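You operate a simulated robot arm through the tools that you are given. There is no shell and no other tool. Be economical: measure what you need, move in short steps, check, and stop when the job is done.

Carry out the task below with a simulated robot arm. There is one attempt and no reset: what you move stays moved.

## Task
Brush the side table, slide the towel rail on to the clean part and clamp it.
Fine: push the tap back off the dust first; white brush, put back after; swing the clamp arm clear, slide the rail about 20 cm along.

It is judged by the outcome, as a careful person would: the job done as asked, and still so three seconds after it is handed in. It fails if anything else is knocked over, pushed out of place, dropped, spilled or broken. Flat cloth is picked up by pressing the open fingertips on it (5 to 10 N) and closing them slowly along it; thin cloth reads only 2 to 8 mm in the jaws.

## Robot
A 6-joint arm with a two-finger parallel gripper, fixed in place. Base frame: the origin is at the foot of the arm, x ahead of it, y to its left, z up; the work surface is at about z = 800. Lengths are in mm, angles in degrees, forces in N, time in s.
With the tool pointing down near the work surface it reaches from about 180 to 840 mm from the base axis. Its first joint turns from -166.0 to 166.0 degrees. Payload 3.91 kg.
The TCP is the grasp point between the finger pads, 30 mm short of the fingertips. In the tool frame z runs along the fingers and y along their closing line. Largest opening 110 mm; finger width 20, thickness 10; the body of the gripper, 48 by 112 mm, starts 55 mm behind the TCP.
Orientation is that of the tool frame in the base frame, as a unit quaternion [w, x, y, z]. With the fingers straight down and closing along the base's y, the tool's x points along the base's -x, its y along +y and its z along -z.

## Interface
- The arm moves only by the tool move_arm. Its argument "increments" is a list of rows, each an object of numbers (a shift or turn left out is 0, a gripper value left out holds the last): "dx", "dy", "dz": the shift along the base's x, y, z in m; "wx", "wy", "wz": the turn, a rotation vector about the base's x, y, z in rad. In form: [{"dx": .., "dy": .., "dz": .., "wx": .., "wy": .., "wz": ..}, ...]. A call has 1 to 8 rows; each row shifts and turns the commanded pose from where the row before left it. "fingers" is the finger opening in m, from 0 to 0.11, set as the call begins (left out, the last holds). A row lasts 0.2 s, in which the tool goes at most 50 mm and 8.6 degrees; a call with a longer step from one row to the next is refused whole, and so is a gripper value outside its range. A pose out of reach is approached as far as the arm can. The call stops where the force on the tool passes 90 N (or 10 N more than at its start, if that is more) or the arm is blocked; 0.2 s more then pass. Each finger travels about 108 mm/s and halts on what it meets, pressing with about 34 N; the grip force reading is that of the motor and also rises with nothing between the fingers. The clock runs only during rows and for 0.2 s after the last one: add rows that do not move to give the fingers time. The reply holds the time, the measured pose of the TCP, the force on the tool along the base axes, the opening and the grip force, in the units named above and with some noise.
- Cameras (640 x 400 px; columns grow to the right, rows downward): "scene" is fixed at [49.3, 651, 1557.5]; the picture's right is [-0.69, -0.72, 0.00], its down [-0.59, 0.57, -0.56] and it looks along [0.41, -0.39, -0.83] (base axes); focal length 278 px, centre (320, 200). "wrist" rides on the gripper at [77, 7, -115] in the tool frame; the picture's right is [-0.09, 1.00, 0.00], its down [-0.80, -0.07, -0.59] and it looks along [-0.59, -0.05, 0.80] (tool axes); focal length 270 px, centre (320, 200). There is no depth. A picture from a camera that has moved, and an enlarged one, comes with that camera's place and axes in the base frame and with its lens.
- get_image(camera): a new picture of that camera. No time passes.
- raise_lower(by): slides the trunk up (or, below 0, down) by that many mm; the arm rides with it, the base frame stays. It gives what a move gives, with no picture.
- close_up(camera, box): a new picture of the part [left, top, right, bottom] of that camera's present view, enlarged. No time passes.
- finish_job(): hands the job in; it is judged then, once.

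Work in short steps. Places have to be worked out from the pictures, the camera data and where the tool is seen: move nearer, look again, correct. Check each grasp and each placing, and mend what went wrong. You have 120 turns and 76 pictures in all, those below and enlarged ones among them. Open the gripper and draw the arm clear of the work before you hand the job in, unless the task says otherwise; then end with one line.

The tools are called after ">>>" by a JSON object that holds its "api" and its "payload". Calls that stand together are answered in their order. move_arm: Moves the arm, as the interface text tells. Its arguments: {"type":"object","properties":{"increments":{"type":"array","items":{"type":"object","properties":{"dx":{"type":"number"},"dy":{"type":"number"},"dz":{"type":"number"},"wx":{"type":"number"},"wy":{"type":"number"},"wz":{"type":"number"}}}},"fingers":{"type":"number"}},"required":["increments"]} The other tools are called the same way: raise_lower (by) slides the trunk up or down; get_image (camera) takes a picture; close_up (camera, box) takes an enlarged picture of a part of a camera's view; finish_job () hands the job in.

At the start:

```text
time: 0.0
tool_pos: [219.7, 283.3, 1254.6]
orientation: [0.0, 0.0, 1.0, 0.0]
ft_force: [0.8, 0.5, 0.1]
gripper_width: 110.1
gripper_force: 0.1
trunk travel left (down, up): [-400.0, 140.0]
```

scene: 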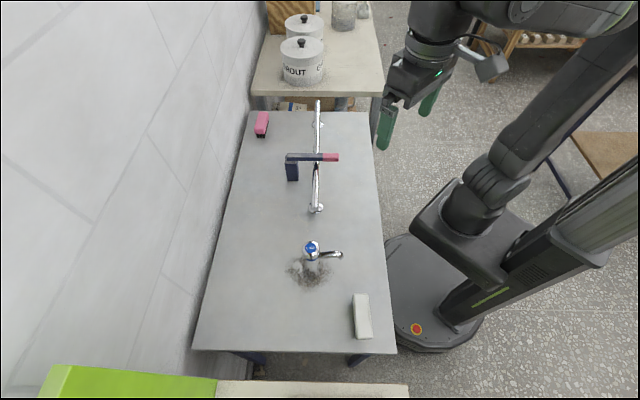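
wrist: 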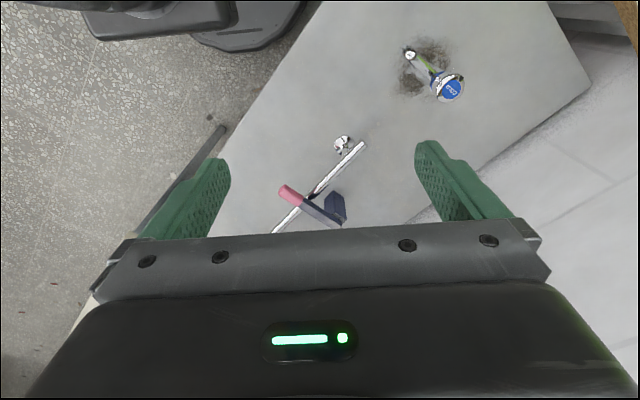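

I start with enlarged views of the table to identify the parts.

>>> {"api": "close_up", "payload": {"camera": "scene", "box": [230, 90, 390, 220]}}

>>> {"api": "close_up", "payload": {"camera": "scene", "box": [240, 210, 410, 360]}}

>>> {"api": "close_up", "payload": {"camera": "wrist", "box": [220, 20, 500, 240]}}

```text
3.08 times, centred on (310, 155) of scene
camera zoom: at [49.3, 651.0, 1557.5], right [-0.69, -0.72, 0.0], down [-0.59, 0.57, -0.56], along [0.41, -0.39, -0.83], focal length 854 px, centre (351, 338)
```

zoom: 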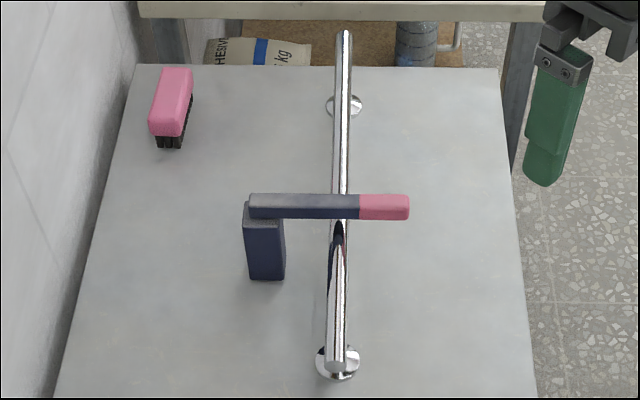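

```text
2.67 times, centred on (325, 285) of scene
camera zoom: at [49.3, 651.0, 1557.5], right [-0.69, -0.72, 0.0], down [-0.59, 0.57, -0.56], along [0.41, -0.39, -0.83], focal length 740 px, centre (307, -27)
```

zoom: 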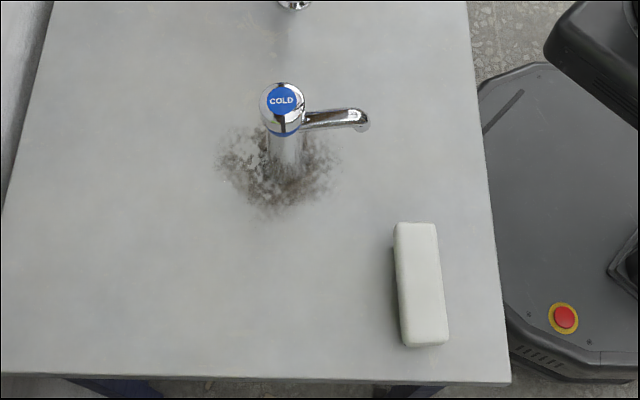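

```text
1.82 times, centred on (360, 130) of wrist
camera zoom: at [142.7, 290.1, 1368.3], right [0.09, 1.0, 0.0], down [0.8, -0.07, 0.59], along [0.59, -0.05, -0.8], focal length 491 px, centre (247, 327)
```

zoom: 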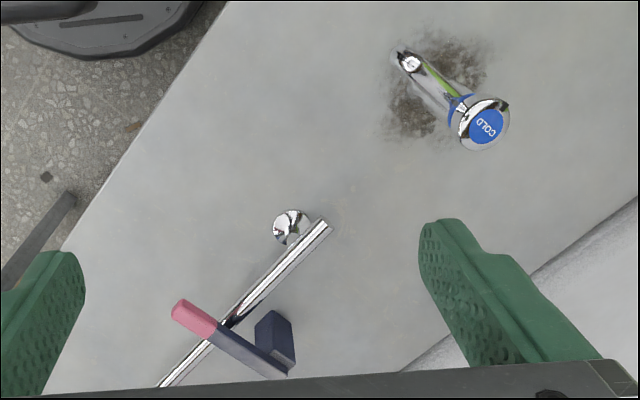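

Tap stands at about (263,477), its top near z 955, on a dust patch centred near (266,487) with a 60 mm radius. The rail axis runs along (-0.71,0.70). I turn the gripper 45° and go above the tap.

>>> {"api": "move_arm", "payload": {"increments": [{"dx": 0.007, "dy": 0.0323, "dz": -0.0175, "wz": 0.131}, {"dx": 0.007, "dy": 0.0323, "dz": -0.0175, "wz": 0.131}, {"dx": 0.007, "dy": 0.0323, "dz": -0.0175, "wz": 0.131}, {"dx": 0.007, "dy": 0.0323, "dz": -0.0175, "wz": 0.131}, {"dx": 0.007, "dy": 0.0323, "dz": -0.0175, "wz": 0.131}, {"dx": 0.007, "dy": 0.0323, "dz": -0.0175, "wz": 0.131}], "fingers": 0.11}}

>>> {"api": "get_image", "payload": {"camera": "wrist"}}

>>> {"api": "get_image", "payload": {"camera": "scene"}}

```text
time: 1.4
tool_pos: [262.0, 478.9, 1146.9]
orientation: [0.0, -0.384, 0.923, 0.0]
ft_force: [-0.5, -0.4, -0.5]
gripper_width: 110.2
gripper_force: 0.0
trunk travel left (down, up): [-400.0, 140.0]
```

```text
70 pictures are left
camera wrist: at [203.5, 428.6, 1261.9], right [-0.64, 0.76, 0.0], down [0.61, 0.52, 0.59], along [0.45, 0.38, -0.8], focal length 270 px, centre (320, 200)
```

wrist: 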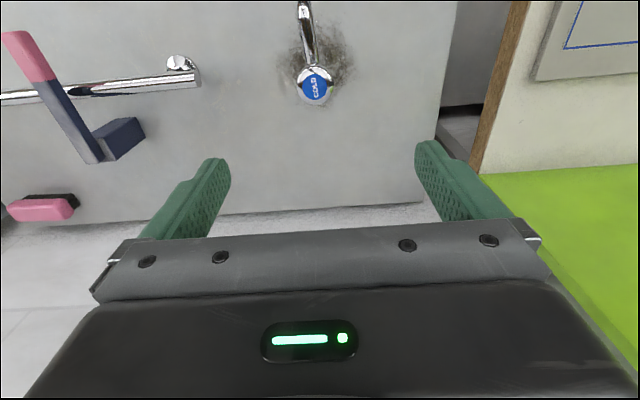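

```text
69 pictures are left
```

scene: 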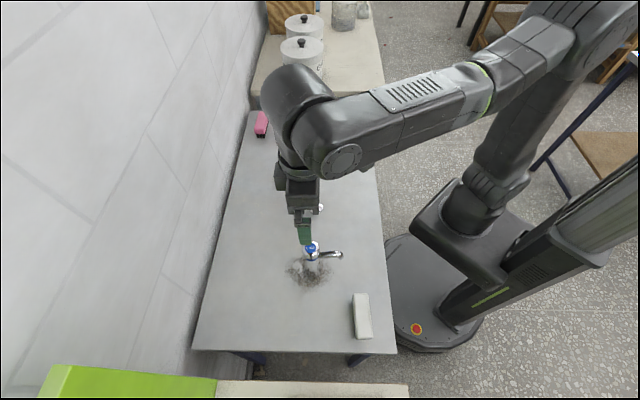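

The wrist view agrees: tap axis about (264,474). I descend around its head, with the fingers across the spout direction.

>>> {"api": "move_arm", "payload": {"increments": [{"dx": 0.002, "dy": -0.004, "dz": -0.045}, {"dz": -0.045}, {"dz": -0.045}, {"dz": -0.045}, {"dz": -0.03}, {}]}}

>>> {"api": "get_image", "payload": {"camera": "scene"}}

>>> {"api": "get_image", "payload": {"camera": "wrist"}}

```text
time: 2.8
tool_pos: [264.3, 472.9, 938.5]
orientation: [0.0, -0.383, 0.924, 0.0]
ft_force: [0.3, -0.1, 0.2]
gripper_width: 110.2
gripper_force: 0.2
trunk travel left (down, up): [-400.0, 140.0]
```

```text
68 pictures are left
```

scene: 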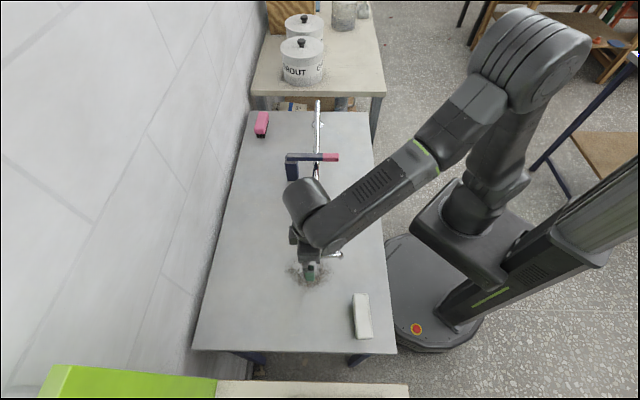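

```text
67 pictures are left
camera wrist: at [206.1, 423.4, 1052.7], right [-0.64, 0.77, 0.0], down [0.62, 0.52, 0.59], along [0.46, 0.38, -0.8], focal length 270 px, centre (320, 200)
```

wrist: 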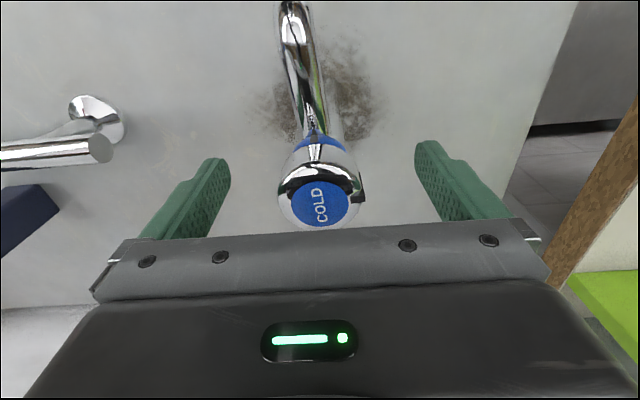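

The tap head sits centred between the fingers with its top near z 953. I go 15 mm lower and close.

>>> {"api": "move_arm", "payload": {"increments": [{"dz": -0.015}, {}]}}

>>> {"api": "move_arm", "payload": {"increments": [{}, {}, {}, {}], "fingers": 0.03}}

```text
time: 3.4
tool_pos: [264.1, 473.4, 922.9]
orientation: [0.0, -0.384, 0.923, 0.0]
ft_force: [0.1, 0.1, -0.3]
gripper_width: 110.0
gripper_force: 0.1
trunk travel left (down, up): [-400.0, 140.0]
```

```text
time: 4.4
tool_pos: [264.2, 473.3, 923.9]
orientation: [0.0, -0.383, 0.924, -0.001]
ft_force: [1.5, -1.9, -0.3]
gripper_width: 41.0
gripper_force: 33.7
trunk travel left (down, up): [-400.0, 140.0]
```

The grip holds at 41 mm. I slide the tap back toward the wall, a short way first to read the force.

>>> {"api": "move_arm", "payload": {"increments": [{"dx": 0.007, "dy": 0.007}, {"dx": 0.007, "dy": 0.007}]}}

```text
time: 5.0
tool_pos: [279.9, 489.1, 924.2]
orientation: [0.001, -0.384, 0.924, 0.0]
ft_force: [0.2, -0.8, -0.2]
gripper_width: 41.0
gripper_force: 34.3
trunk travel left (down, up): [-400.0, 140.0]
```

>>> {"api": "move_arm", "payload": {"increments": [{"dx": 0.011, "dy": 0.011}, {"dx": 0.011, "dy": 0.011}, {"dx": 0.011, "dy": 0.011}, {"dx": 0.011, "dy": 0.011}, {"dx": 0.011, "dy": 0.011}, {"dx": 0.011, "dy": 0.011}, {"dx": 0.011, "dy": 0.011}, {}]}}

>>> {"api": "get_image", "payload": {"camera": "scene"}}

>>> {"api": "get_image", "payload": {"camera": "wrist"}}

```text
time: 6.8
tool_pos: [356.2, 563.4, 923.5]
orientation: [-0.001, -0.383, 0.924, 0.0]
ft_force: [0.1, -0.6, -0.7]
gripper_width: 41.0
gripper_force: 34.1
trunk travel left (down, up): [-400.0, 140.0]
```

```text
66 pictures are left
```

scene: 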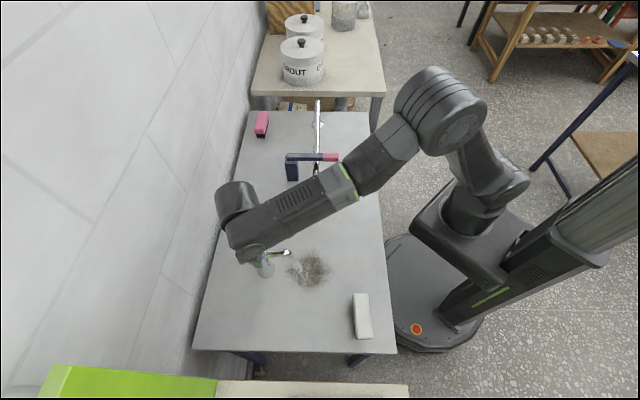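

```text
65 pictures are left
camera wrist: at [297.5, 514.4, 1038.2], right [-0.64, 0.77, 0.0], down [0.62, 0.52, 0.59], along [0.46, 0.38, -0.8], focal length 270 px, centre (320, 200)
```

wrist: 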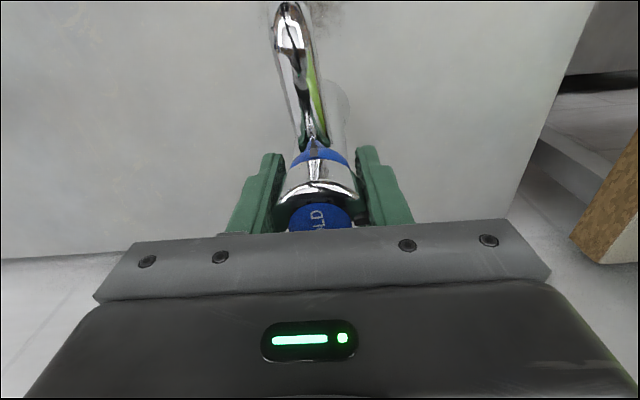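

The tap slid back cleanly. Its spout still overhangs the dust edge, so I take it 30 mm further for brushing room, then release and rise.

>>> {"api": "move_arm", "payload": {"increments": [{"dx": 0.0105, "dy": 0.0105}, {"dx": 0.0105, "dy": 0.0105}, {}]}}

>>> {"api": "move_arm", "payload": {"increments": [{}, {}, {}, {}], "fingers": 0.11}}

>>> {"api": "move_arm", "payload": {"increments": [{"dz": 0.04}, {"dz": 0.04}, {"dz": 0.04}, {"dz": 0.04}, {"dz": 0.03}]}}

```text
time: 7.6
tool_pos: [376.9, 584.6, 924.1]
orientation: [0.0, -0.384, 0.923, 0.0]
ft_force: [-0.6, 0.6, 0.5]
gripper_width: 41.0
gripper_force: 33.8
trunk travel left (down, up): [-400.0, 140.0]
```

```text
time: 8.6
tool_pos: [375.6, 585.0, 923.6]
orientation: [0.0, -0.384, 0.923, 0.0]
ft_force: [0.8, -0.2, -0.3]
gripper_width: 110.1
gripper_force: 0.1
trunk travel left (down, up): [-400.0, 140.0]
```

```text
time: 9.8
tool_pos: [375.6, 585.3, 1113.9]
orientation: [-0.001, -0.384, 0.924, -0.001]
ft_force: [0.3, 0.1, -0.5]
gripper_width: 110.2
gripper_force: 0.2
trunk travel left (down, up): [-400.0, 140.0]
```

The tap is released. Next I turn 90° back and go above the white brush at about (87,474), for a look.

>>> {"api": "move_arm", "payload": {"increments": [{"dx": -0.024, "dy": -0.0093, "wz": -0.131}, {"dx": -0.024, "dy": -0.0093, "wz": -0.131}, {"dx": -0.024, "dy": -0.0093, "wz": -0.131}, {"dx": -0.024, "dy": -0.0093, "wz": -0.131}, {"dx": -0.024, "dy": -0.0093, "wz": -0.131}, {"dx": -0.024, "dy": -0.0093, "wz": -0.131}]}}

>>> {"api": "move_arm", "payload": {"increments": [{"dx": -0.024, "dy": -0.0093, "wz": -0.131, "dz": -0.015}, {"dx": -0.024, "dy": -0.0093, "wz": -0.131, "dz": -0.015}, {"dx": -0.024, "dy": -0.0093, "wz": -0.131, "dz": -0.015}, {"dx": -0.024, "dy": -0.0093, "wz": -0.131, "dz": -0.015}, {"dx": -0.024, "dy": -0.0093, "wz": -0.131, "dz": -0.015}, {"dx": -0.024, "dy": -0.0093, "wz": -0.131, "dz": -0.015}]}}

>>> {"api": "get_image", "payload": {"camera": "wrist"}}

>>> {"api": "get_image", "payload": {"camera": "scene"}}

```text
time: 11.2
tool_pos: [231.0, 527.2, 1114.2]
orientation: [0.0, 0.001, 1.0, 0.001]
ft_force: [0.7, 0.2, 0.2]
gripper_width: 109.9
gripper_force: 0.0
trunk travel left (down, up): [-400.0, 140.0]
```

```text
time: 12.6
tool_pos: [86.3, 471.5, 1023.7]
orientation: [0.0, 0.383, 0.924, 0.0]
ft_force: [0.1, -0.2, 0.5]
gripper_width: 109.8
gripper_force: 0.1
trunk travel left (down, up): [-400.0, 140.0]
```

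```text
64 pictures are left
camera wrist: at [37.4, 531.3, 1138.1], right [0.77, 0.64, 0.0], down [0.51, -0.62, 0.59], along [0.38, -0.46, -0.8], focal length 270 px, centre (320, 200)
```

wrist: 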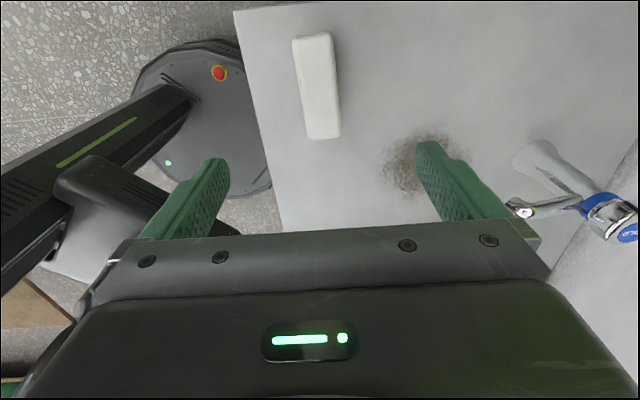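

```text
63 pictures are left
```

scene: 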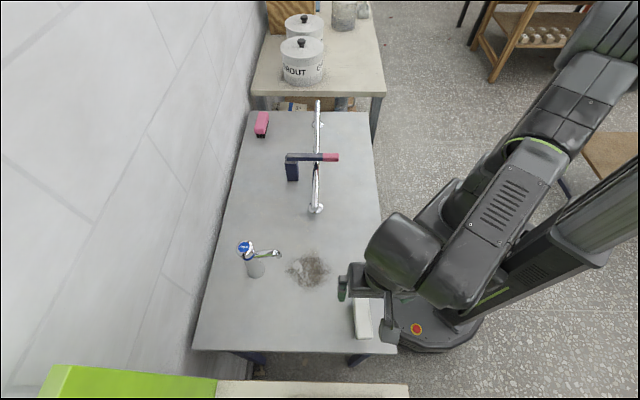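

I take a close look at the brush to judge its height and bristle side.

>>> {"api": "close_up", "payload": {"camera": "wrist", "box": [270, 10, 370, 160]}}

>>> {"api": "close_up", "payload": {"camera": "scene", "box": [330, 270, 410, 350]}}

```text
2.67 times, centred on (320, 85) of wrist
camera zoom: at [37.4, 531.3, 1138.1], right [0.77, 0.64, 0.0], down [0.51, -0.62, 0.59], along [0.38, -0.46, -0.8], focal length 721 px, centre (320, 507)
```

zoom: 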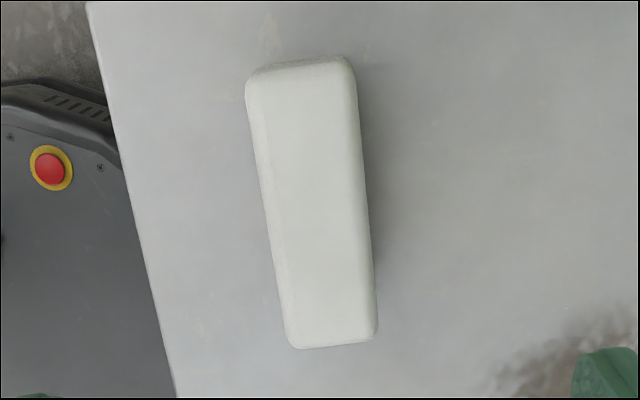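

```text
5.00 times, centred on (370, 310) of scene
camera zoom: at [49.3, 651.0, 1557.5], right [-0.69, -0.72, 0.0], down [-0.59, 0.57, -0.56], along [0.41, -0.39, -0.83], focal length 1388 px, centre (70, -350)
```

zoom: 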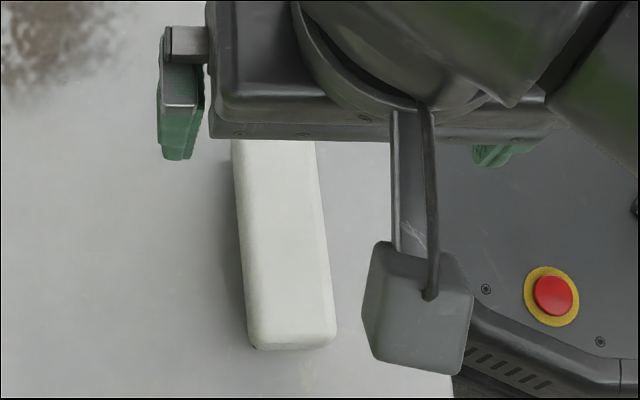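

The brush centre is about (87,470) and its axis is within 2° of the gripper. I lower until the fingertips are around its body, near z 816.

>>> {"api": "move_arm", "payload": {"increments": [{"dz": -0.045, "dx": 0.001, "dy": -0.001}, {"dz": -0.045}, {"dz": -0.045}, {"dz": -0.02}, {}]}}

>>> {"api": "get_image", "payload": {"camera": "wrist"}}

```text
time: 13.8
tool_pos: [87.0, 472.7, 867.6]
orientation: [0.0, 0.383, 0.924, 0.0]
ft_force: [-0.7, 0.1, -0.3]
gripper_width: 110.0
gripper_force: 0.1
trunk travel left (down, up): [-400.0, 140.0]
```

```text
60 pictures are left
camera wrist: at [38.1, 532.5, 982.4], right [0.77, 0.64, 0.0], down [0.52, -0.62, 0.59], along [0.38, -0.46, -0.8], focal length 270 px, centre (320, 200)
```

wrist: 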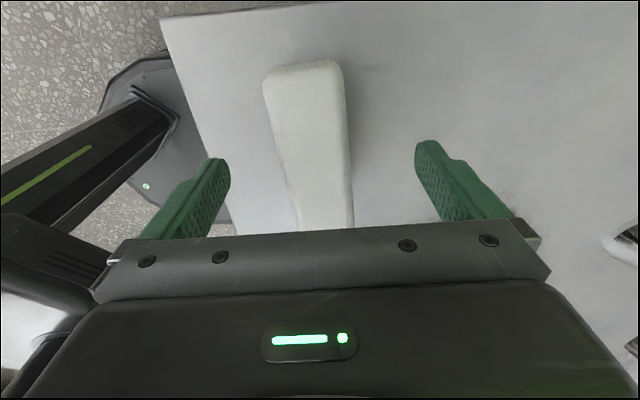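

The brush top seems about z 825–835. I lower to tips near z 811 and close gently.

>>> {"api": "move_arm", "payload": {"increments": [{"dz": -0.0265}, {}]}}

>>> {"api": "move_arm", "payload": {"increments": [{}, {}, {}, {}, {}], "fingers": 0.03}}

>>> {"api": "move_arm", "payload": {"increments": [{"dz": 0.04}, {"dz": 0.04}, {}]}}

>>> {"api": "get_image", "payload": {"camera": "wrist"}}

>>> {"api": "close_up", "payload": {"camera": "scene", "box": [310, 240, 430, 360]}}

```text
time: 14.4
tool_pos: [87.8, 473.1, 840.5]
orientation: [0.0, 0.382, 0.924, 0.0]
ft_force: [-0.4, -0.4, -0.9]
gripper_width: 109.7
gripper_force: 0.0
trunk travel left (down, up): [-400.0, 140.0]
```

```text
time: 15.6
tool_pos: [88.0, 473.0, 842.0]
orientation: [0.0, 0.383, 0.924, 0.0]
ft_force: [0.4, 0.0, -0.2]
gripper_width: 39.6
gripper_force: 33.8
trunk travel left (down, up): [-400.0, 140.0]
```

```text
time: 16.4
tool_pos: [89.0, 471.9, 922.5]
orientation: [0.001, 0.383, 0.924, 0.001]
ft_force: [-1.0, 0.0, -1.6]
gripper_width: 39.5
gripper_force: 34.4
trunk travel left (down, up): [-400.0, 140.0]
```

```text
59 pictures are left
camera wrist: at [38.3, 531.3, 1036.3], right [0.77, 0.64, 0.0], down [0.52, -0.62, 0.59], along [0.38, -0.46, -0.8], focal length 270 px, centre (320, 200)
```

wrist: 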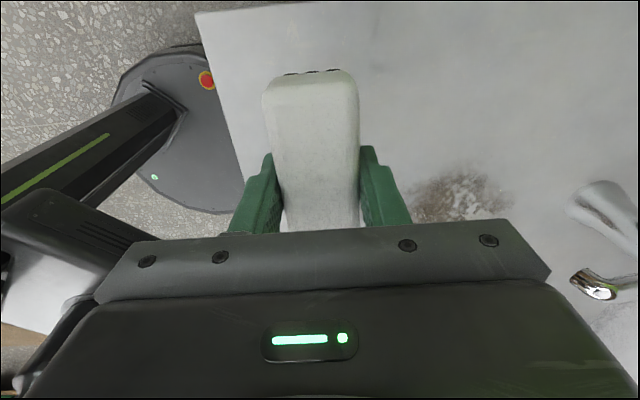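

```text
3.33 times, centred on (370, 300) of scene
camera zoom: at [49.3, 651.0, 1557.5], right [-0.69, -0.72, 0.0], down [-0.59, 0.57, -0.56], along [0.41, -0.39, -0.83], focal length 926 px, centre (153, -133)
```

zoom: 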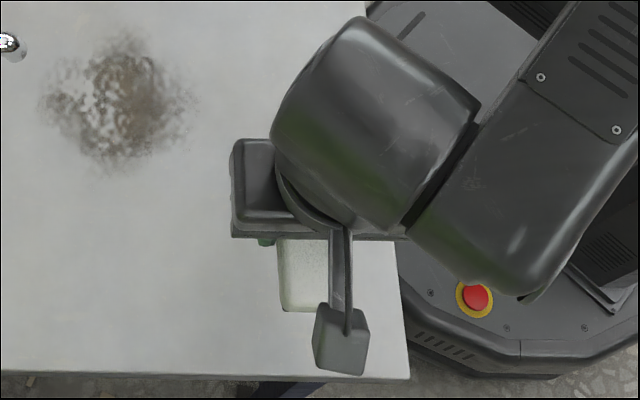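

The brush is gripped at 39.5 mm with dark bristles beneath, taken from TCP (88,473,842). I turn it 90° so the gripper stays clear of the spout, and go to the start of the first stroke beside the dust.

>>> {"api": "move_arm", "payload": {"increments": [{"dx": 0.0076, "dy": 0.006, "wz": 0.131}, {"dx": 0.0076, "dy": 0.006, "wz": 0.131}, {"dx": 0.0076, "dy": 0.006, "wz": 0.131}, {"dx": 0.0076, "dy": 0.006, "wz": 0.131}, {"dx": 0.0076, "dy": 0.006, "wz": 0.131}, {"dx": 0.0076, "dy": 0.006, "wz": 0.131}]}}

>>> {"api": "move_arm", "payload": {"increments": [{"dx": 0.0076, "dy": 0.006, "wz": 0.131}, {"dx": 0.0076, "dy": 0.006, "wz": 0.131}, {"dx": 0.0076, "dy": 0.006, "wz": 0.131}, {"dx": 0.0076, "dy": 0.006, "wz": 0.131}, {"dx": 0.0076, "dy": 0.006, "wz": 0.131}, {"dx": 0.0076, "dy": 0.006, "wz": 0.131}]}}

>>> {"api": "get_image", "payload": {"camera": "wrist"}}

>>> {"api": "get_image", "payload": {"camera": "scene"}}

```text
time: 17.8
tool_pos: [133.8, 507.9, 923.7]
orientation: [0.0, 0.0, 1.0, 0.0]
ft_force: [0.4, 0.2, -0.4]
gripper_width: 39.2
gripper_force: 34.0
trunk travel left (down, up): [-400.0, 140.0]
```

```text
time: 19.2
tool_pos: [179.6, 545.6, 922.1]
orientation: [0.0, -0.384, 0.923, 0.0]
ft_force: [0.9, -0.1, -1.0]
gripper_width: 39.7
gripper_force: 34.1
trunk travel left (down, up): [-400.0, 140.0]
```

```text
57 pictures are left
camera wrist: at [120.6, 495.1, 1036.8], right [-0.64, 0.76, 0.0], down [0.61, 0.52, 0.59], along [0.45, 0.38, -0.8], focal length 270 px, centre (320, 200)
```

wrist: 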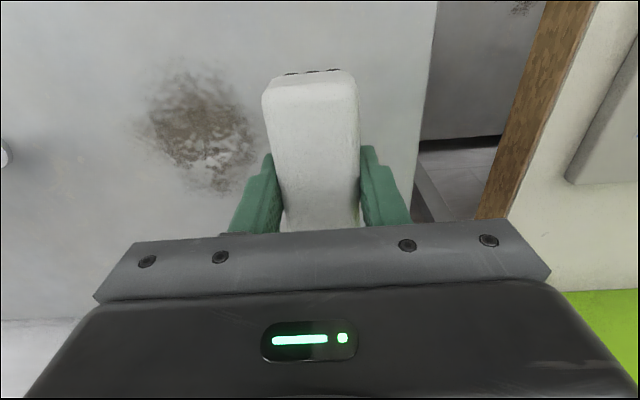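

```text
56 pictures are left
```

scene: 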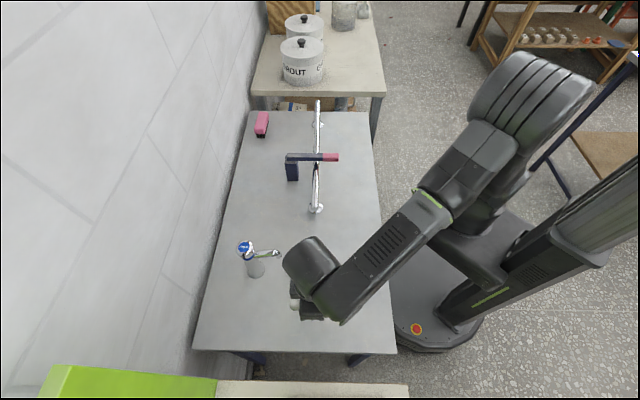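

The dust centre refines to about (269,479), with a 65 mm radius. The brush is beside it, so I lower it until the bristles press the table lightly.

>>> {"api": "move_arm", "payload": {"increments": [{"dz": -0.04, "dx": -0.002, "dy": -0.002}, {"dz": -0.03}, {"dz": -0.009}, {}]}}

```text
time: 20.2
tool_pos: [178.3, 543.5, 842.9]
orientation: [0.0, -0.384, 0.924, 0.0]
ft_force: [-0.8, -0.1, -1.1]
gripper_width: 39.4
gripper_force: 33.9
trunk travel left (down, up): [-400.0, 140.0]
```

>>> {"api": "move_arm", "payload": {"increments": [{"dz": -0.002}, {"dz": -0.001}, {}]}}

```text
time: 21.0
tool_pos: [177.4, 543.8, 841.5]
orientation: [0.0, -0.383, 0.924, 0.001]
ft_force: [-0.4, 1.8, 14.3]
gripper_width: 39.3
gripper_force: 33.9
trunk travel left (down, up): [-400.0, 140.0]
```

There is 14 N of contact, which is fine. I make the first stroke across the dust.

>>> {"api": "move_arm", "payload": {"increments": [{"dx": 0.018, "dy": -0.018}, {"dx": 0.018, "dy": -0.018}, {"dx": 0.018, "dy": -0.018}, {"dx": 0.018, "dy": -0.018}, {"dx": 0.018, "dy": -0.018}, {"dx": 0.018, "dy": -0.018}, {"dx": 0.018, "dy": -0.018}, {"dx": 0.018, "dy": -0.018}]}}

>>> {"api": "get_image", "payload": {"camera": "scene"}}

>>> {"api": "get_image", "payload": {"camera": "wrist"}}

```text
time: 22.8
tool_pos: [322.0, 396.9, 840.4]
orientation: [0.001, -0.383, 0.924, 0.001]
ft_force: [-1.0, 1.9, 20.6]
gripper_width: 39.4
gripper_force: 34.5
trunk travel left (down, up): [-400.0, 140.0]
```

```text
55 pictures are left
```

scene: 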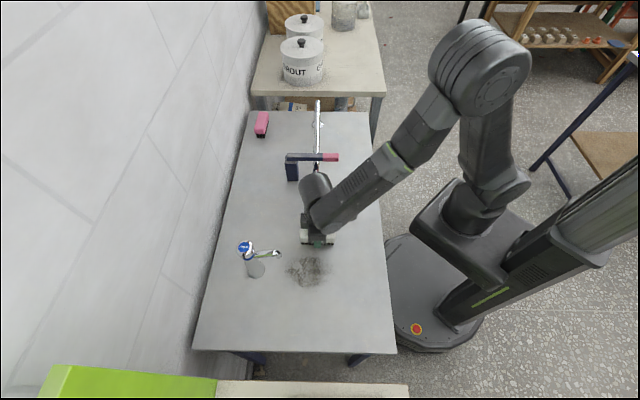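

```text
54 pictures are left
camera wrist: at [262.1, 347.5, 955.1], right [-0.64, 0.77, 0.0], down [0.62, 0.52, 0.6], along [0.46, 0.38, -0.8], focal length 270 px, centre (320, 200)
```

wrist: 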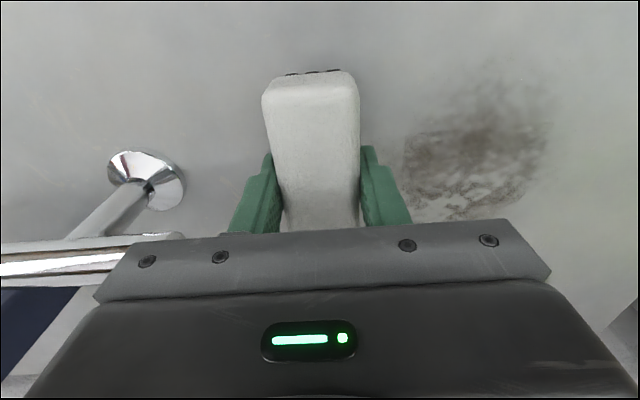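

One stroke thinned the dust only partly, so I'll make several. The tap's spout is clear and the rail end is close, so I shift 36 mm toward the wall and stroke back.

>>> {"api": "move_arm", "payload": {"increments": [{"dx": 0.0125, "dy": 0.0125}, {"dx": 0.0125, "dy": 0.0125}, {"dx": -0.021, "dy": 0.021}, {"dx": -0.021, "dy": 0.021}, {"dx": -0.021, "dy": 0.021}, {"dx": -0.021, "dy": 0.021}, {"dx": -0.021, "dy": 0.021}, {"dx": -0.021, "dy": 0.021}]}}

>>> {"api": "move_arm", "payload": {"increments": [{"dx": -0.006, "dy": -0.006}, {"dx": 0.02, "dy": -0.02}, {"dx": 0.02, "dy": -0.02}, {"dx": 0.02, "dy": -0.02}, {"dx": 0.02, "dy": -0.02}, {"dx": 0.02, "dy": -0.02}, {"dx": 0.02, "dy": -0.02}]}}

>>> {"api": "move_arm", "payload": {"increments": [{"dx": -0.015, "dy": -0.015}, {"dx": -0.02, "dy": 0.02}, {"dx": -0.02, "dy": 0.02}, {"dx": -0.02, "dy": 0.02}, {"dx": -0.02, "dy": 0.02}, {"dx": -0.02, "dy": 0.02}, {"dx": -0.02, "dy": 0.02}]}}

>>> {"api": "get_image", "payload": {"camera": "wrist"}}

```text
time: 24.6
tool_pos: [220.8, 548.5, 839.6]
orientation: [0.0, -0.384, 0.923, 0.001]
ft_force: [-1.0, -1.2, 14.6]
gripper_width: 39.2
gripper_force: 33.4
trunk travel left (down, up): [-400.0, 140.0]
```

```text
time: 26.2
tool_pos: [334.7, 422.6, 839.8]
orientation: [-0.001, -0.383, 0.924, -0.001]
ft_force: [0.6, -0.5, 12.2]
gripper_width: 39.6
gripper_force: 34.2
trunk travel left (down, up): [-400.0, 140.0]
```

```text
time: 27.8
tool_pos: [198.4, 527.2, 840.7]
orientation: [0.0, -0.384, 0.923, 0.0]
ft_force: [0.0, -1.2, -1.3]
gripper_width: 39.4
gripper_force: 34.4
trunk travel left (down, up): [-400.0, 140.0]
```

```text
53 pictures are left
camera wrist: at [140.0, 477.9, 955.7], right [-0.64, 0.77, 0.0], down [0.62, 0.52, 0.59], along [0.46, 0.38, -0.8], focal length 270 px, centre (320, 200)
```

wrist: 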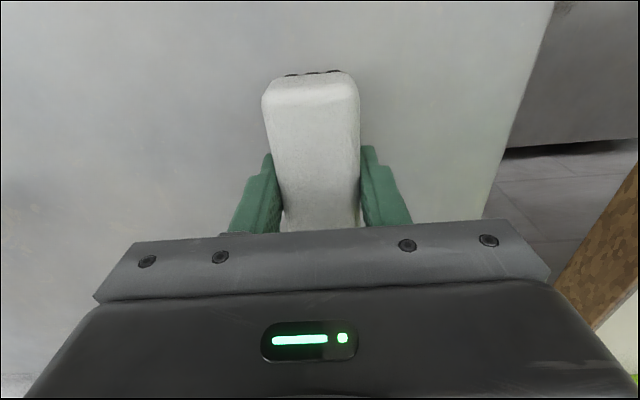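

The dust looks nearly gone here. I lift to look at the whole patch.

>>> {"api": "move_arm", "payload": {"increments": [{"dz": 0.04, "dx": -0.02, "dy": 0.0}, {"dz": 0.04, "dx": -0.02, "dy": 0.0}, {}]}}

>>> {"api": "close_up", "payload": {"camera": "scene", "box": [220, 210, 400, 350]}}

>>> {"api": "get_image", "payload": {"camera": "wrist"}}

```text
time: 28.6
tool_pos: [156.7, 529.2, 921.9]
orientation: [-0.001, -0.383, 0.924, 0.0]
ft_force: [0.0, 0.3, -0.7]
gripper_width: 39.3
gripper_force: 34.1
trunk travel left (down, up): [-400.0, 140.0]
```

```text
2.86 times, centred on (310, 280) of scene
camera zoom: at [49.3, 651.0, 1557.5], right [-0.69, -0.72, 0.0], down [-0.59, 0.57, -0.56], along [0.41, -0.39, -0.83], focal length 793 px, centre (349, -29)
```

zoom: 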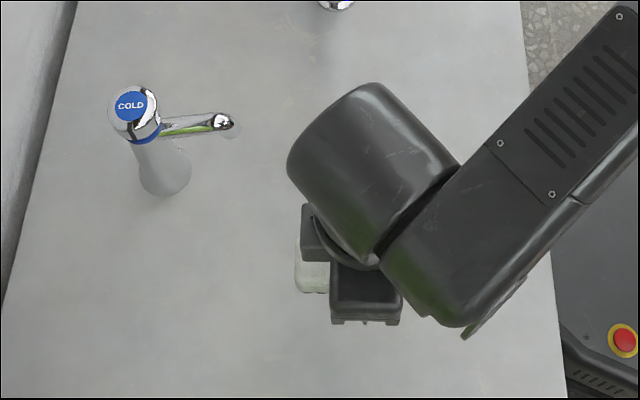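

```text
51 pictures are left
camera wrist: at [98.8, 479.6, 1036.3], right [-0.64, 0.77, 0.0], down [0.62, 0.52, 0.59], along [0.46, 0.38, -0.8], focal length 270 px, centre (320, 200)
```

wrist: 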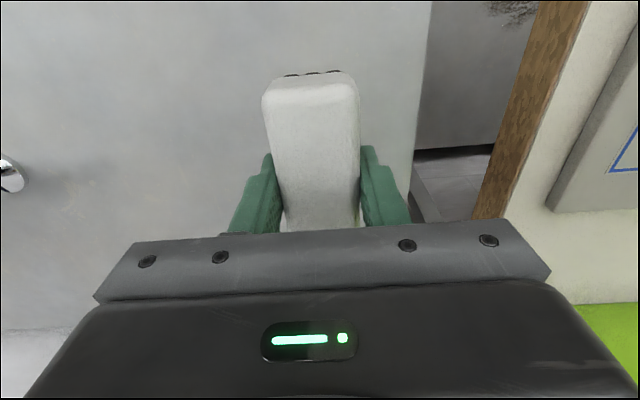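

Clean at this scale; I check the patch area enlarged for residue.

>>> {"api": "close_up", "payload": {"camera": "wrist", "box": [40, 30, 270, 230]}}

```text
2.00 times, centred on (155, 130) of wrist
camera zoom: at [98.8, 479.6, 1036.3], right [-0.64, 0.77, 0.0], down [0.62, 0.52, 0.59], along [0.46, 0.38, -0.8], focal length 541 px, centre (650, 340)
```

zoom: 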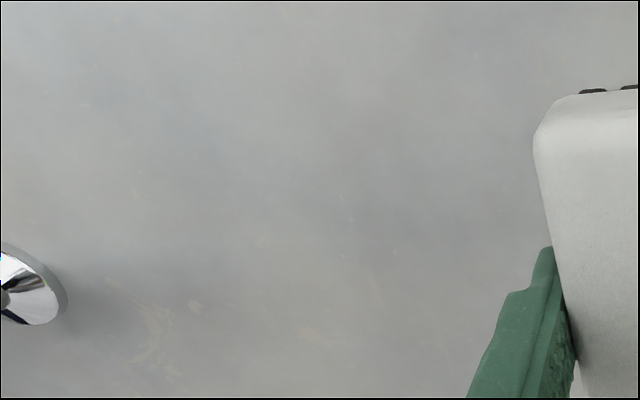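

It looks clean; the faint marks lie outside the patch and look like table texture. I make one more pair of overlapping strokes with firm contact to be sure.

>>> {"api": "move_arm", "payload": {"increments": [{"dx": 0.02, "dy": -0.002, "dz": -0.04}, {"dx": 0.018, "dy": -0.002, "dz": -0.03}, {"dz": -0.009}, {"dz": -0.004}, {}]}}

>>> {"api": "move_arm", "payload": {"increments": [{"dx": 0.02, "dy": -0.02}, {"dx": 0.02, "dy": -0.02}, {"dx": 0.02, "dy": -0.02}, {"dx": 0.02, "dy": -0.02}, {"dx": 0.02, "dy": -0.02}, {"dx": 0.02, "dy": -0.02}]}}

>>> {"api": "move_arm", "payload": {"increments": [{"dx": 0.013, "dy": 0.013}, {"dx": 0.013, "dy": 0.013}, {"dx": -0.02, "dy": 0.02}, {"dx": -0.02, "dy": 0.02}, {"dx": -0.02, "dy": 0.02}, {"dx": -0.02, "dy": 0.02}, {"dx": -0.02, "dy": 0.02}, {"dx": -0.02, "dy": 0.02}]}}

```text
time: 29.8
tool_pos: [197.6, 524.9, 839.7]
orientation: [0.002, -0.383, 0.924, 0.002]
ft_force: [0.2, 1.8, 28.1]
gripper_width: 39.4
gripper_force: 33.5
trunk travel left (down, up): [-400.0, 140.0]
```

```text
time: 31.2
tool_pos: [317.9, 403.3, 838.5]
orientation: [0.001, -0.383, 0.924, 0.0]
ft_force: [-3.1, 3.1, 29.5]
gripper_width: 39.8
gripper_force: 34.4
trunk travel left (down, up): [-400.0, 140.0]
```

```text
time: 33.0
tool_pos: [221.9, 548.9, 837.6]
orientation: [0.0, -0.383, 0.924, 0.001]
ft_force: [-1.0, 0.4, 14.7]
gripper_width: 39.7
gripper_force: 34.1
trunk travel left (down, up): [-400.0, 140.0]
```

Now I lift and return the brush to its place at (88,473), turning it back 90°.

>>> {"api": "move_arm", "payload": {"increments": [{"dz": 0.04}, {"dz": 0.04}, {"dx": -0.0112, "dy": -0.0063, "wz": -0.131}, {"dx": -0.0112, "dy": -0.0063, "wz": -0.131}, {"dx": -0.0112, "dy": -0.0063, "wz": -0.131}, {"dx": -0.0112, "dy": -0.0063, "wz": -0.131}, {"dx": -0.0112, "dy": -0.0063, "wz": -0.131}, {"dx": -0.0112, "dy": -0.0063, "wz": -0.131}]}}

>>> {"api": "move_arm", "payload": {"increments": [{"dx": -0.0112, "dy": -0.0063, "wz": -0.131}, {"dx": -0.0112, "dy": -0.0063, "wz": -0.131}, {"dx": -0.0112, "dy": -0.0063, "wz": -0.131}, {"dx": -0.0112, "dy": -0.0063, "wz": -0.131}, {"dx": -0.0112, "dy": -0.0063, "wz": -0.131}, {"dx": -0.0112, "dy": -0.0063, "wz": -0.131}, {}]}}

```text
time: 34.8
tool_pos: [156.0, 514.0, 917.1]
orientation: [0.0, 0.001, 1.0, 0.0]
ft_force: [0.4, 0.1, -0.9]
gripper_width: 39.2
gripper_force: 33.7
trunk travel left (down, up): [-400.0, 140.0]
```

```text
time: 36.4
tool_pos: [89.3, 475.3, 916.5]
orientation: [0.0, 0.383, 0.924, -0.001]
ft_force: [-0.5, 0.1, -1.3]
gripper_width: 39.5
gripper_force: 34.8
trunk travel left (down, up): [-400.0, 140.0]
```

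>>> {"api": "move_arm", "payload": {"increments": [{"dx": -0.001, "dy": -0.002, "dz": -0.04}, {"dz": -0.025}, {"dz": -0.007}, {"dz": -0.003}, {}]}}

```text
time: 37.6
tool_pos: [88.4, 473.1, 842.5]
orientation: [-0.001, 0.383, 0.924, 0.0]
ft_force: [0.1, -0.7, -0.7]
gripper_width: 39.5
gripper_force: 34.6
trunk travel left (down, up): [-400.0, 140.0]
```

No contact yet at 842.5, so I lower in small steps.

>>> {"api": "move_arm", "payload": {"increments": [{"dz": -0.0015}, {"dz": -0.0015}, {}]}}

```text
time: 38.4
tool_pos: [89.2, 472.5, 839.3]
orientation: [0.001, 0.383, 0.924, 0.0]
ft_force: [0.3, 0.2, -0.6]
gripper_width: 39.4
gripper_force: 33.4
trunk travel left (down, up): [-400.0, 140.0]
```

>>> {"api": "move_arm", "payload": {"increments": [{"dz": -0.0015}, {"dz": -0.001}, {}]}}

```text
time: 39.2
tool_pos: [88.4, 473.1, 837.3]
orientation: [0.0, 0.383, 0.924, 0.001]
ft_force: [5.0, -2.1, 27.0]
gripper_width: 39.6
gripper_force: 33.9
trunk travel left (down, up): [-400.0, 140.0]
```

The brush is on the table. I release it and rise.

>>> {"api": "move_arm", "payload": {"increments": [{"dz": 0.001}, {}, {}, {}], "fingers": 0.11}}

>>> {"api": "move_arm", "payload": {"increments": [{"dz": 0.03}, {"dz": 0.04}, {"dz": 0.045}, {"dz": 0.045}, {"dz": 0.045}, {"dz": 0.045}]}}

>>> {"api": "get_image", "payload": {"camera": "wrist"}}

>>> {"api": "get_image", "payload": {"camera": "scene"}}

```text
time: 40.2
tool_pos: [87.6, 473.0, 837.2]
orientation: [0.0, 0.383, 0.924, 0.0]
ft_force: [-0.9, 0.3, 0.6]
gripper_width: 110.2
gripper_force: 0.0
trunk travel left (down, up): [-400.0, 140.0]
```

```text
time: 41.6
tool_pos: [87.0, 471.8, 1088.7]
orientation: [0.001, 0.384, 0.924, 0.001]
ft_force: [-0.6, 0.0, 0.0]
gripper_width: 109.8
gripper_force: 0.0
trunk travel left (down, up): [-400.0, 140.0]
```

```text
49 pictures are left
camera wrist: at [37.8, 530.4, 1203.5], right [0.77, 0.64, 0.0], down [0.52, -0.62, 0.59], along [0.38, -0.46, -0.8], focal length 270 px, centre (320, 200)
```

wrist: 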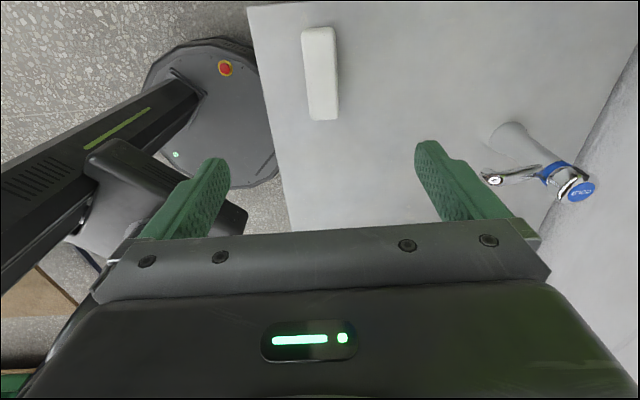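

```text
48 pictures are left
```

scene: 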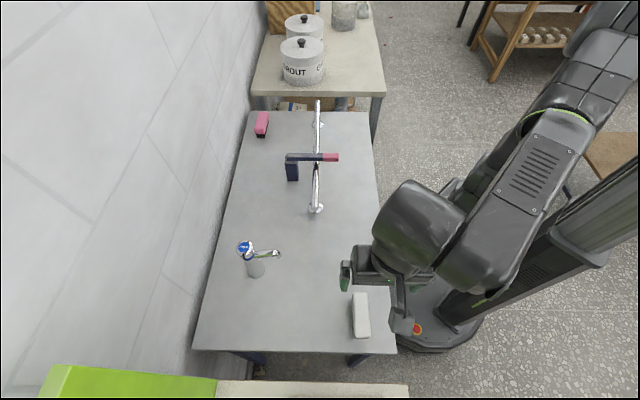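

The table is clean and the brush is back in place. Next I move to look at the clamp from close by; its arm spans from about (565,300) to (448,190), near z 905.

>>> {"api": "move_arm", "payload": {"increments": [{"dx": 0.0326, "dy": -0.0183, "wz": 0.131}, {"dx": 0.0326, "dy": -0.0183, "wz": 0.131}, {"dx": 0.0326, "dy": -0.0183, "wz": 0.131}, {"dx": 0.0326, "dy": -0.0183, "wz": 0.131}, {"dx": 0.0326, "dy": -0.0183, "wz": 0.131}, {"dx": 0.0326, "dy": -0.0183, "wz": 0.131}]}}

>>> {"api": "move_arm", "payload": {"increments": [{"dx": 0.0326, "dy": -0.0183, "wz": 0.131}, {"dx": 0.0326, "dy": -0.0183, "wz": 0.131}, {"dx": 0.0326, "dy": -0.0183, "wz": 0.131}, {"dx": 0.0326, "dy": -0.0183, "wz": 0.131}, {"dx": 0.0326, "dy": -0.0183, "wz": 0.131}, {"dx": 0.0326, "dy": -0.0183, "wz": 0.131}, {}]}}

>>> {"api": "get_image", "payload": {"camera": "wrist"}}

```text
time: 43.0
tool_pos: [283.5, 363.3, 1088.8]
orientation: [0.001, 0.0, 1.0, 0.0]
ft_force: [0.0, -0.3, -1.3]
gripper_width: 110.0
gripper_force: 0.1
trunk travel left (down, up): [-400.0, 140.0]
```

```text
time: 44.6
tool_pos: [480.7, 251.3, 1088.6]
orientation: [0.0, -0.383, 0.924, 0.001]
ft_force: [-0.9, -0.7, -0.7]
gripper_width: 109.6
gripper_force: 0.1
trunk travel left (down, up): [-400.0, 140.0]
```

```text
47 pictures are left
camera wrist: at [421.7, 202.3, 1202.3], right [-0.64, 0.77, 0.0], down [0.62, 0.52, 0.59], along [0.45, 0.38, -0.8], focal length 270 px, centre (320, 200)
```

wrist: 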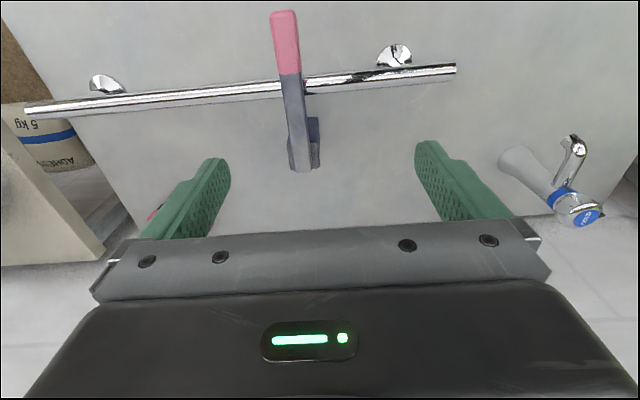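

>>> {"api": "close_up", "payload": {"camera": "wrist", "box": [240, 0, 370, 190]}}

>>> {"api": "close_up", "payload": {"camera": "scene", "box": [270, 130, 350, 220]}}

```text
2.11 times, centred on (305, 95) of wrist
camera zoom: at [421.7, 202.3, 1202.3], right [-0.64, 0.77, 0.0], down [0.62, 0.52, 0.59], along [0.45, 0.38, -0.8], focal length 569 px, centre (352, 421)
```

zoom: 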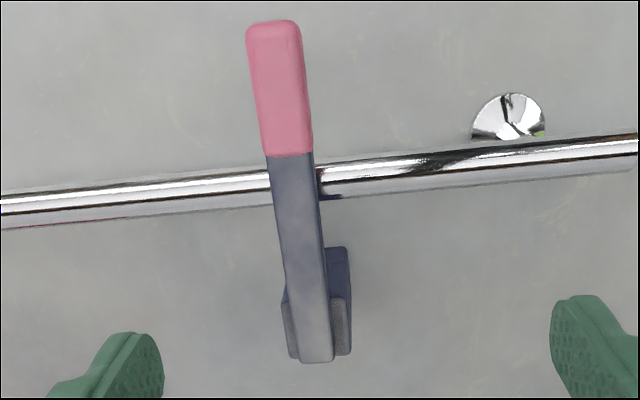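

```text
4.44 times, centred on (310, 175) of scene
camera zoom: at [49.3, 651.0, 1557.5], right [-0.69, -0.72, 0.0], down [-0.59, 0.57, -0.56], along [0.41, -0.39, -0.83], focal length 1234 px, centre (364, 311)
```

zoom: 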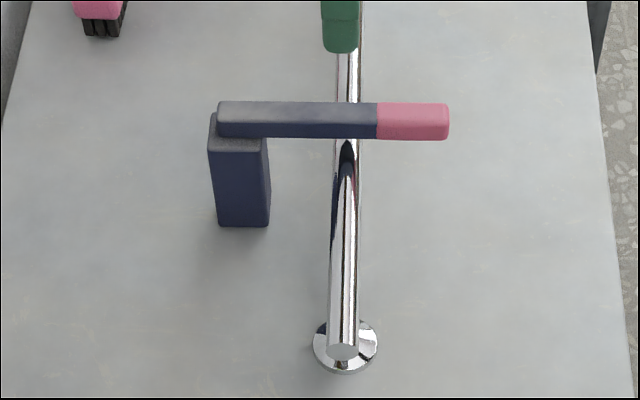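

The clamp arm sits flat on its post; the hinge axis isn't clear. I'll straddle the pink grip near (464,196) and then test gently.

>>> {"api": "move_arm", "payload": {"increments": [{"dx": -0.008, "dy": -0.028}, {"dx": -0.008, "dy": -0.027}, {"dz": -0.045}, {"dz": -0.045}, {"dz": -0.035}, {}]}}

>>> {"api": "get_image", "payload": {"camera": "wrist"}}

>>> {"api": "close_up", "payload": {"camera": "scene", "box": [260, 100, 400, 220]}}

```text
time: 46.0
tool_pos: [465.3, 195.9, 962.6]
orientation: [-0.001, -0.383, 0.924, 0.0]
ft_force: [0.8, 0.0, 0.3]
gripper_width: 110.1
gripper_force: 0.0
trunk travel left (down, up): [-400.0, 140.0]
```

```text
44 pictures are left
camera wrist: at [406.1, 146.9, 1077.6], right [-0.64, 0.77, 0.0], down [0.62, 0.52, 0.59], along [0.46, 0.38, -0.8], focal length 270 px, centre (320, 200)
```

wrist: 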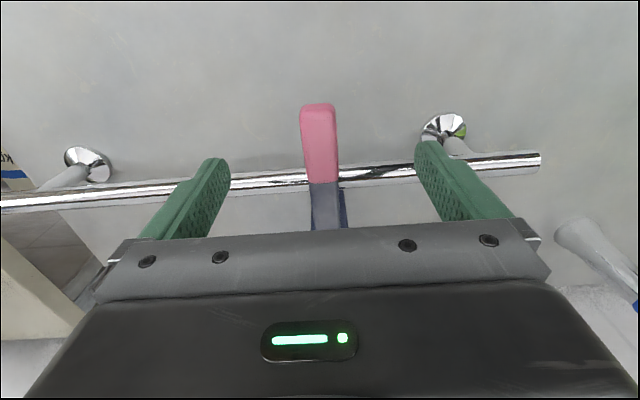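

```text
3.33 times, centred on (330, 160) of scene
camera zoom: at [49.3, 651.0, 1557.5], right [-0.69, -0.72, 0.0], down [-0.59, 0.57, -0.56], along [0.41, -0.39, -0.83], focal length 926 px, centre (287, 333)
```

zoom: 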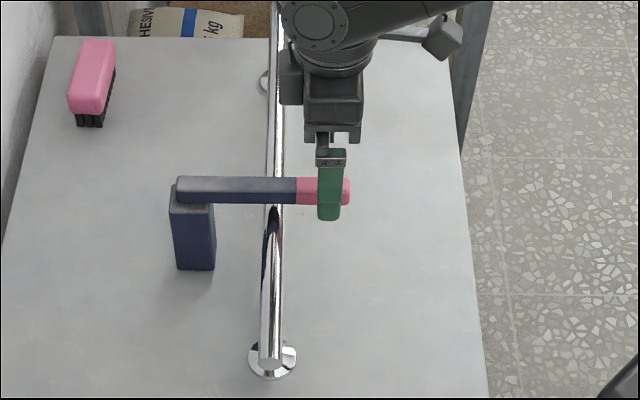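

The handle tip is at about (449,180) with its top at z 903, centred between the fingers. I lower to TCP 895 and close.

>>> {"api": "move_arm", "payload": {"increments": [{"dz": -0.035}, {"dz": -0.033}, {}]}}

>>> {"api": "move_arm", "payload": {"increments": [{}, {}, {}, {}, {}], "fingers": 0.015}}

```text
time: 46.8
tool_pos: [464.1, 196.1, 893.2]
orientation: [0.0, -0.384, 0.923, 0.001]
ft_force: [-0.1, -0.6, 0.2]
gripper_width: 110.0
gripper_force: 0.1
trunk travel left (down, up): [-400.0, 140.0]
```

```text
time: 48.0
tool_pos: [463.6, 197.3, 893.2]
orientation: [0.0, -0.382, 0.924, 0.0]
ft_force: [2.7, -3.5, -1.7]
gripper_width: 21.6
gripper_force: 44.2
trunk travel left (down, up): [-400.0, 140.0]
```

The grip is 21.6 mm. I test the hinge with a 3 mm lift.

>>> {"api": "move_arm", "payload": {"increments": [{"dz": 0.003}, {}]}}

```text
time: 48.6
tool_pos: [464.2, 196.4, 895.9]
orientation: [-0.004, -0.383, 0.924, 0.0]
ft_force: [0.5, -5.4, -35.3]
gripper_width: 21.6
gripper_force: 44.8
trunk travel left (down, up): [-400.0, 140.0]
```

The lift resists at 35 N, so this is not a lift hinge. I return and test 4 mm sideways along the rail.

>>> {"api": "move_arm", "payload": {"increments": [{"dz": -0.003}, {}, {"dx": -0.0028, "dy": 0.0028}, {}]}}

```text
time: 49.6
tool_pos: [464.1, 196.6, 893.9]
orientation: [-0.001, -0.383, 0.924, 0.001]
ft_force: [17.7, -40.7, -20.8]
gripper_width: 21.8
gripper_force: 44.7
trunk travel left (down, up): [-400.0, 140.0]
```

Sideways resists at 44 N with almost no motion. I take off that load and look at how the arm responded.

>>> {"api": "move_arm", "payload": {"increments": [{"dx": 0.0028, "dy": -0.0028}, {}]}}

>>> {"api": "close_up", "payload": {"camera": "scene", "box": [270, 130, 350, 220]}}

```text
time: 50.2
tool_pos: [464.1, 196.6, 894.8]
orientation: [-0.001, -0.383, 0.924, 0.003]
ft_force: [5.0, -28.2, -20.0]
gripper_width: 21.8
gripper_force: 44.9
trunk travel left (down, up): [-400.0, 140.0]
```

```text
4.44 times, centred on (310, 175) of scene
camera zoom: at [49.3, 651.0, 1557.5], right [-0.69, -0.72, 0.0], down [-0.59, 0.57, -0.56], along [0.41, -0.39, -0.83], focal length 1234 px, centre (364, 311)
```

zoom: 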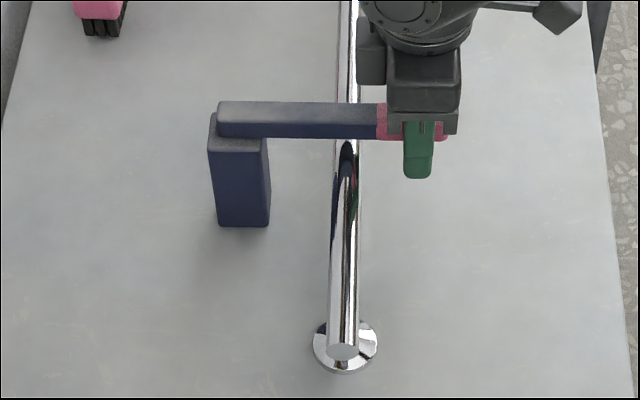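

The arm has not moved in the picture. Perhaps it only opens the other way, so I re-seat the grip to zero the load, then test away from the tap side.

>>> {"api": "move_arm", "payload": {"increments": [{}, {}], "fingers": 0.04}}

>>> {"api": "move_arm", "payload": {"increments": [{"dx": 0.004, "dy": -0.004}, {"dx": 0.004, "dy": -0.004}, {}]}}

```text
time: 50.8
tool_pos: [463.8, 197.9, 895.3]
orientation: [0.001, -0.383, 0.924, 0.0]
ft_force: [-0.2, -0.3, -0.5]
gripper_width: 39.9
gripper_force: 0.0
trunk travel left (down, up): [-400.0, 140.0]
```

```text
time: 51.6
tool_pos: [472.3, 190.4, 894.7]
orientation: [0.0, -0.383, 0.924, 0.0]
ft_force: [-0.7, 1.2, 0.0]
gripper_width: 40.2
gripper_force: 0.3
trunk travel left (down, up): [-400.0, 140.0]
```

No contact force yet, since the clearance was about 9 mm. I push a further 8 mm the same way.

>>> {"api": "move_arm", "payload": {"increments": [{"dx": 0.003, "dy": -0.003}, {"dx": 0.003, "dy": -0.003}, {}]}}

>>> {"api": "get_image", "payload": {"camera": "wrist"}}

```text
time: 52.4
tool_pos: [478.3, 185.5, 894.8]
orientation: [-0.001, -0.384, 0.923, 0.0]
ft_force: [0.2, -0.1, -0.2]
gripper_width: 40.1
gripper_force: 0.1
trunk travel left (down, up): [-400.0, 140.0]
```

```text
41 pictures are left
camera wrist: at [418.9, 134.1, 1009.1], right [-0.64, 0.77, 0.0], down [0.62, 0.52, 0.59], along [0.46, 0.38, -0.8], focal length 270 px, centre (320, 200)
```

wrist: 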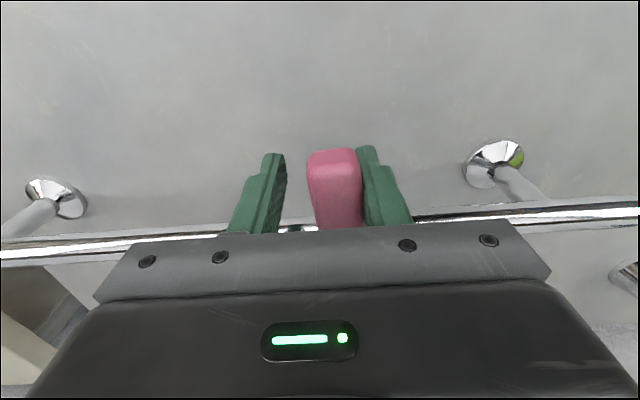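

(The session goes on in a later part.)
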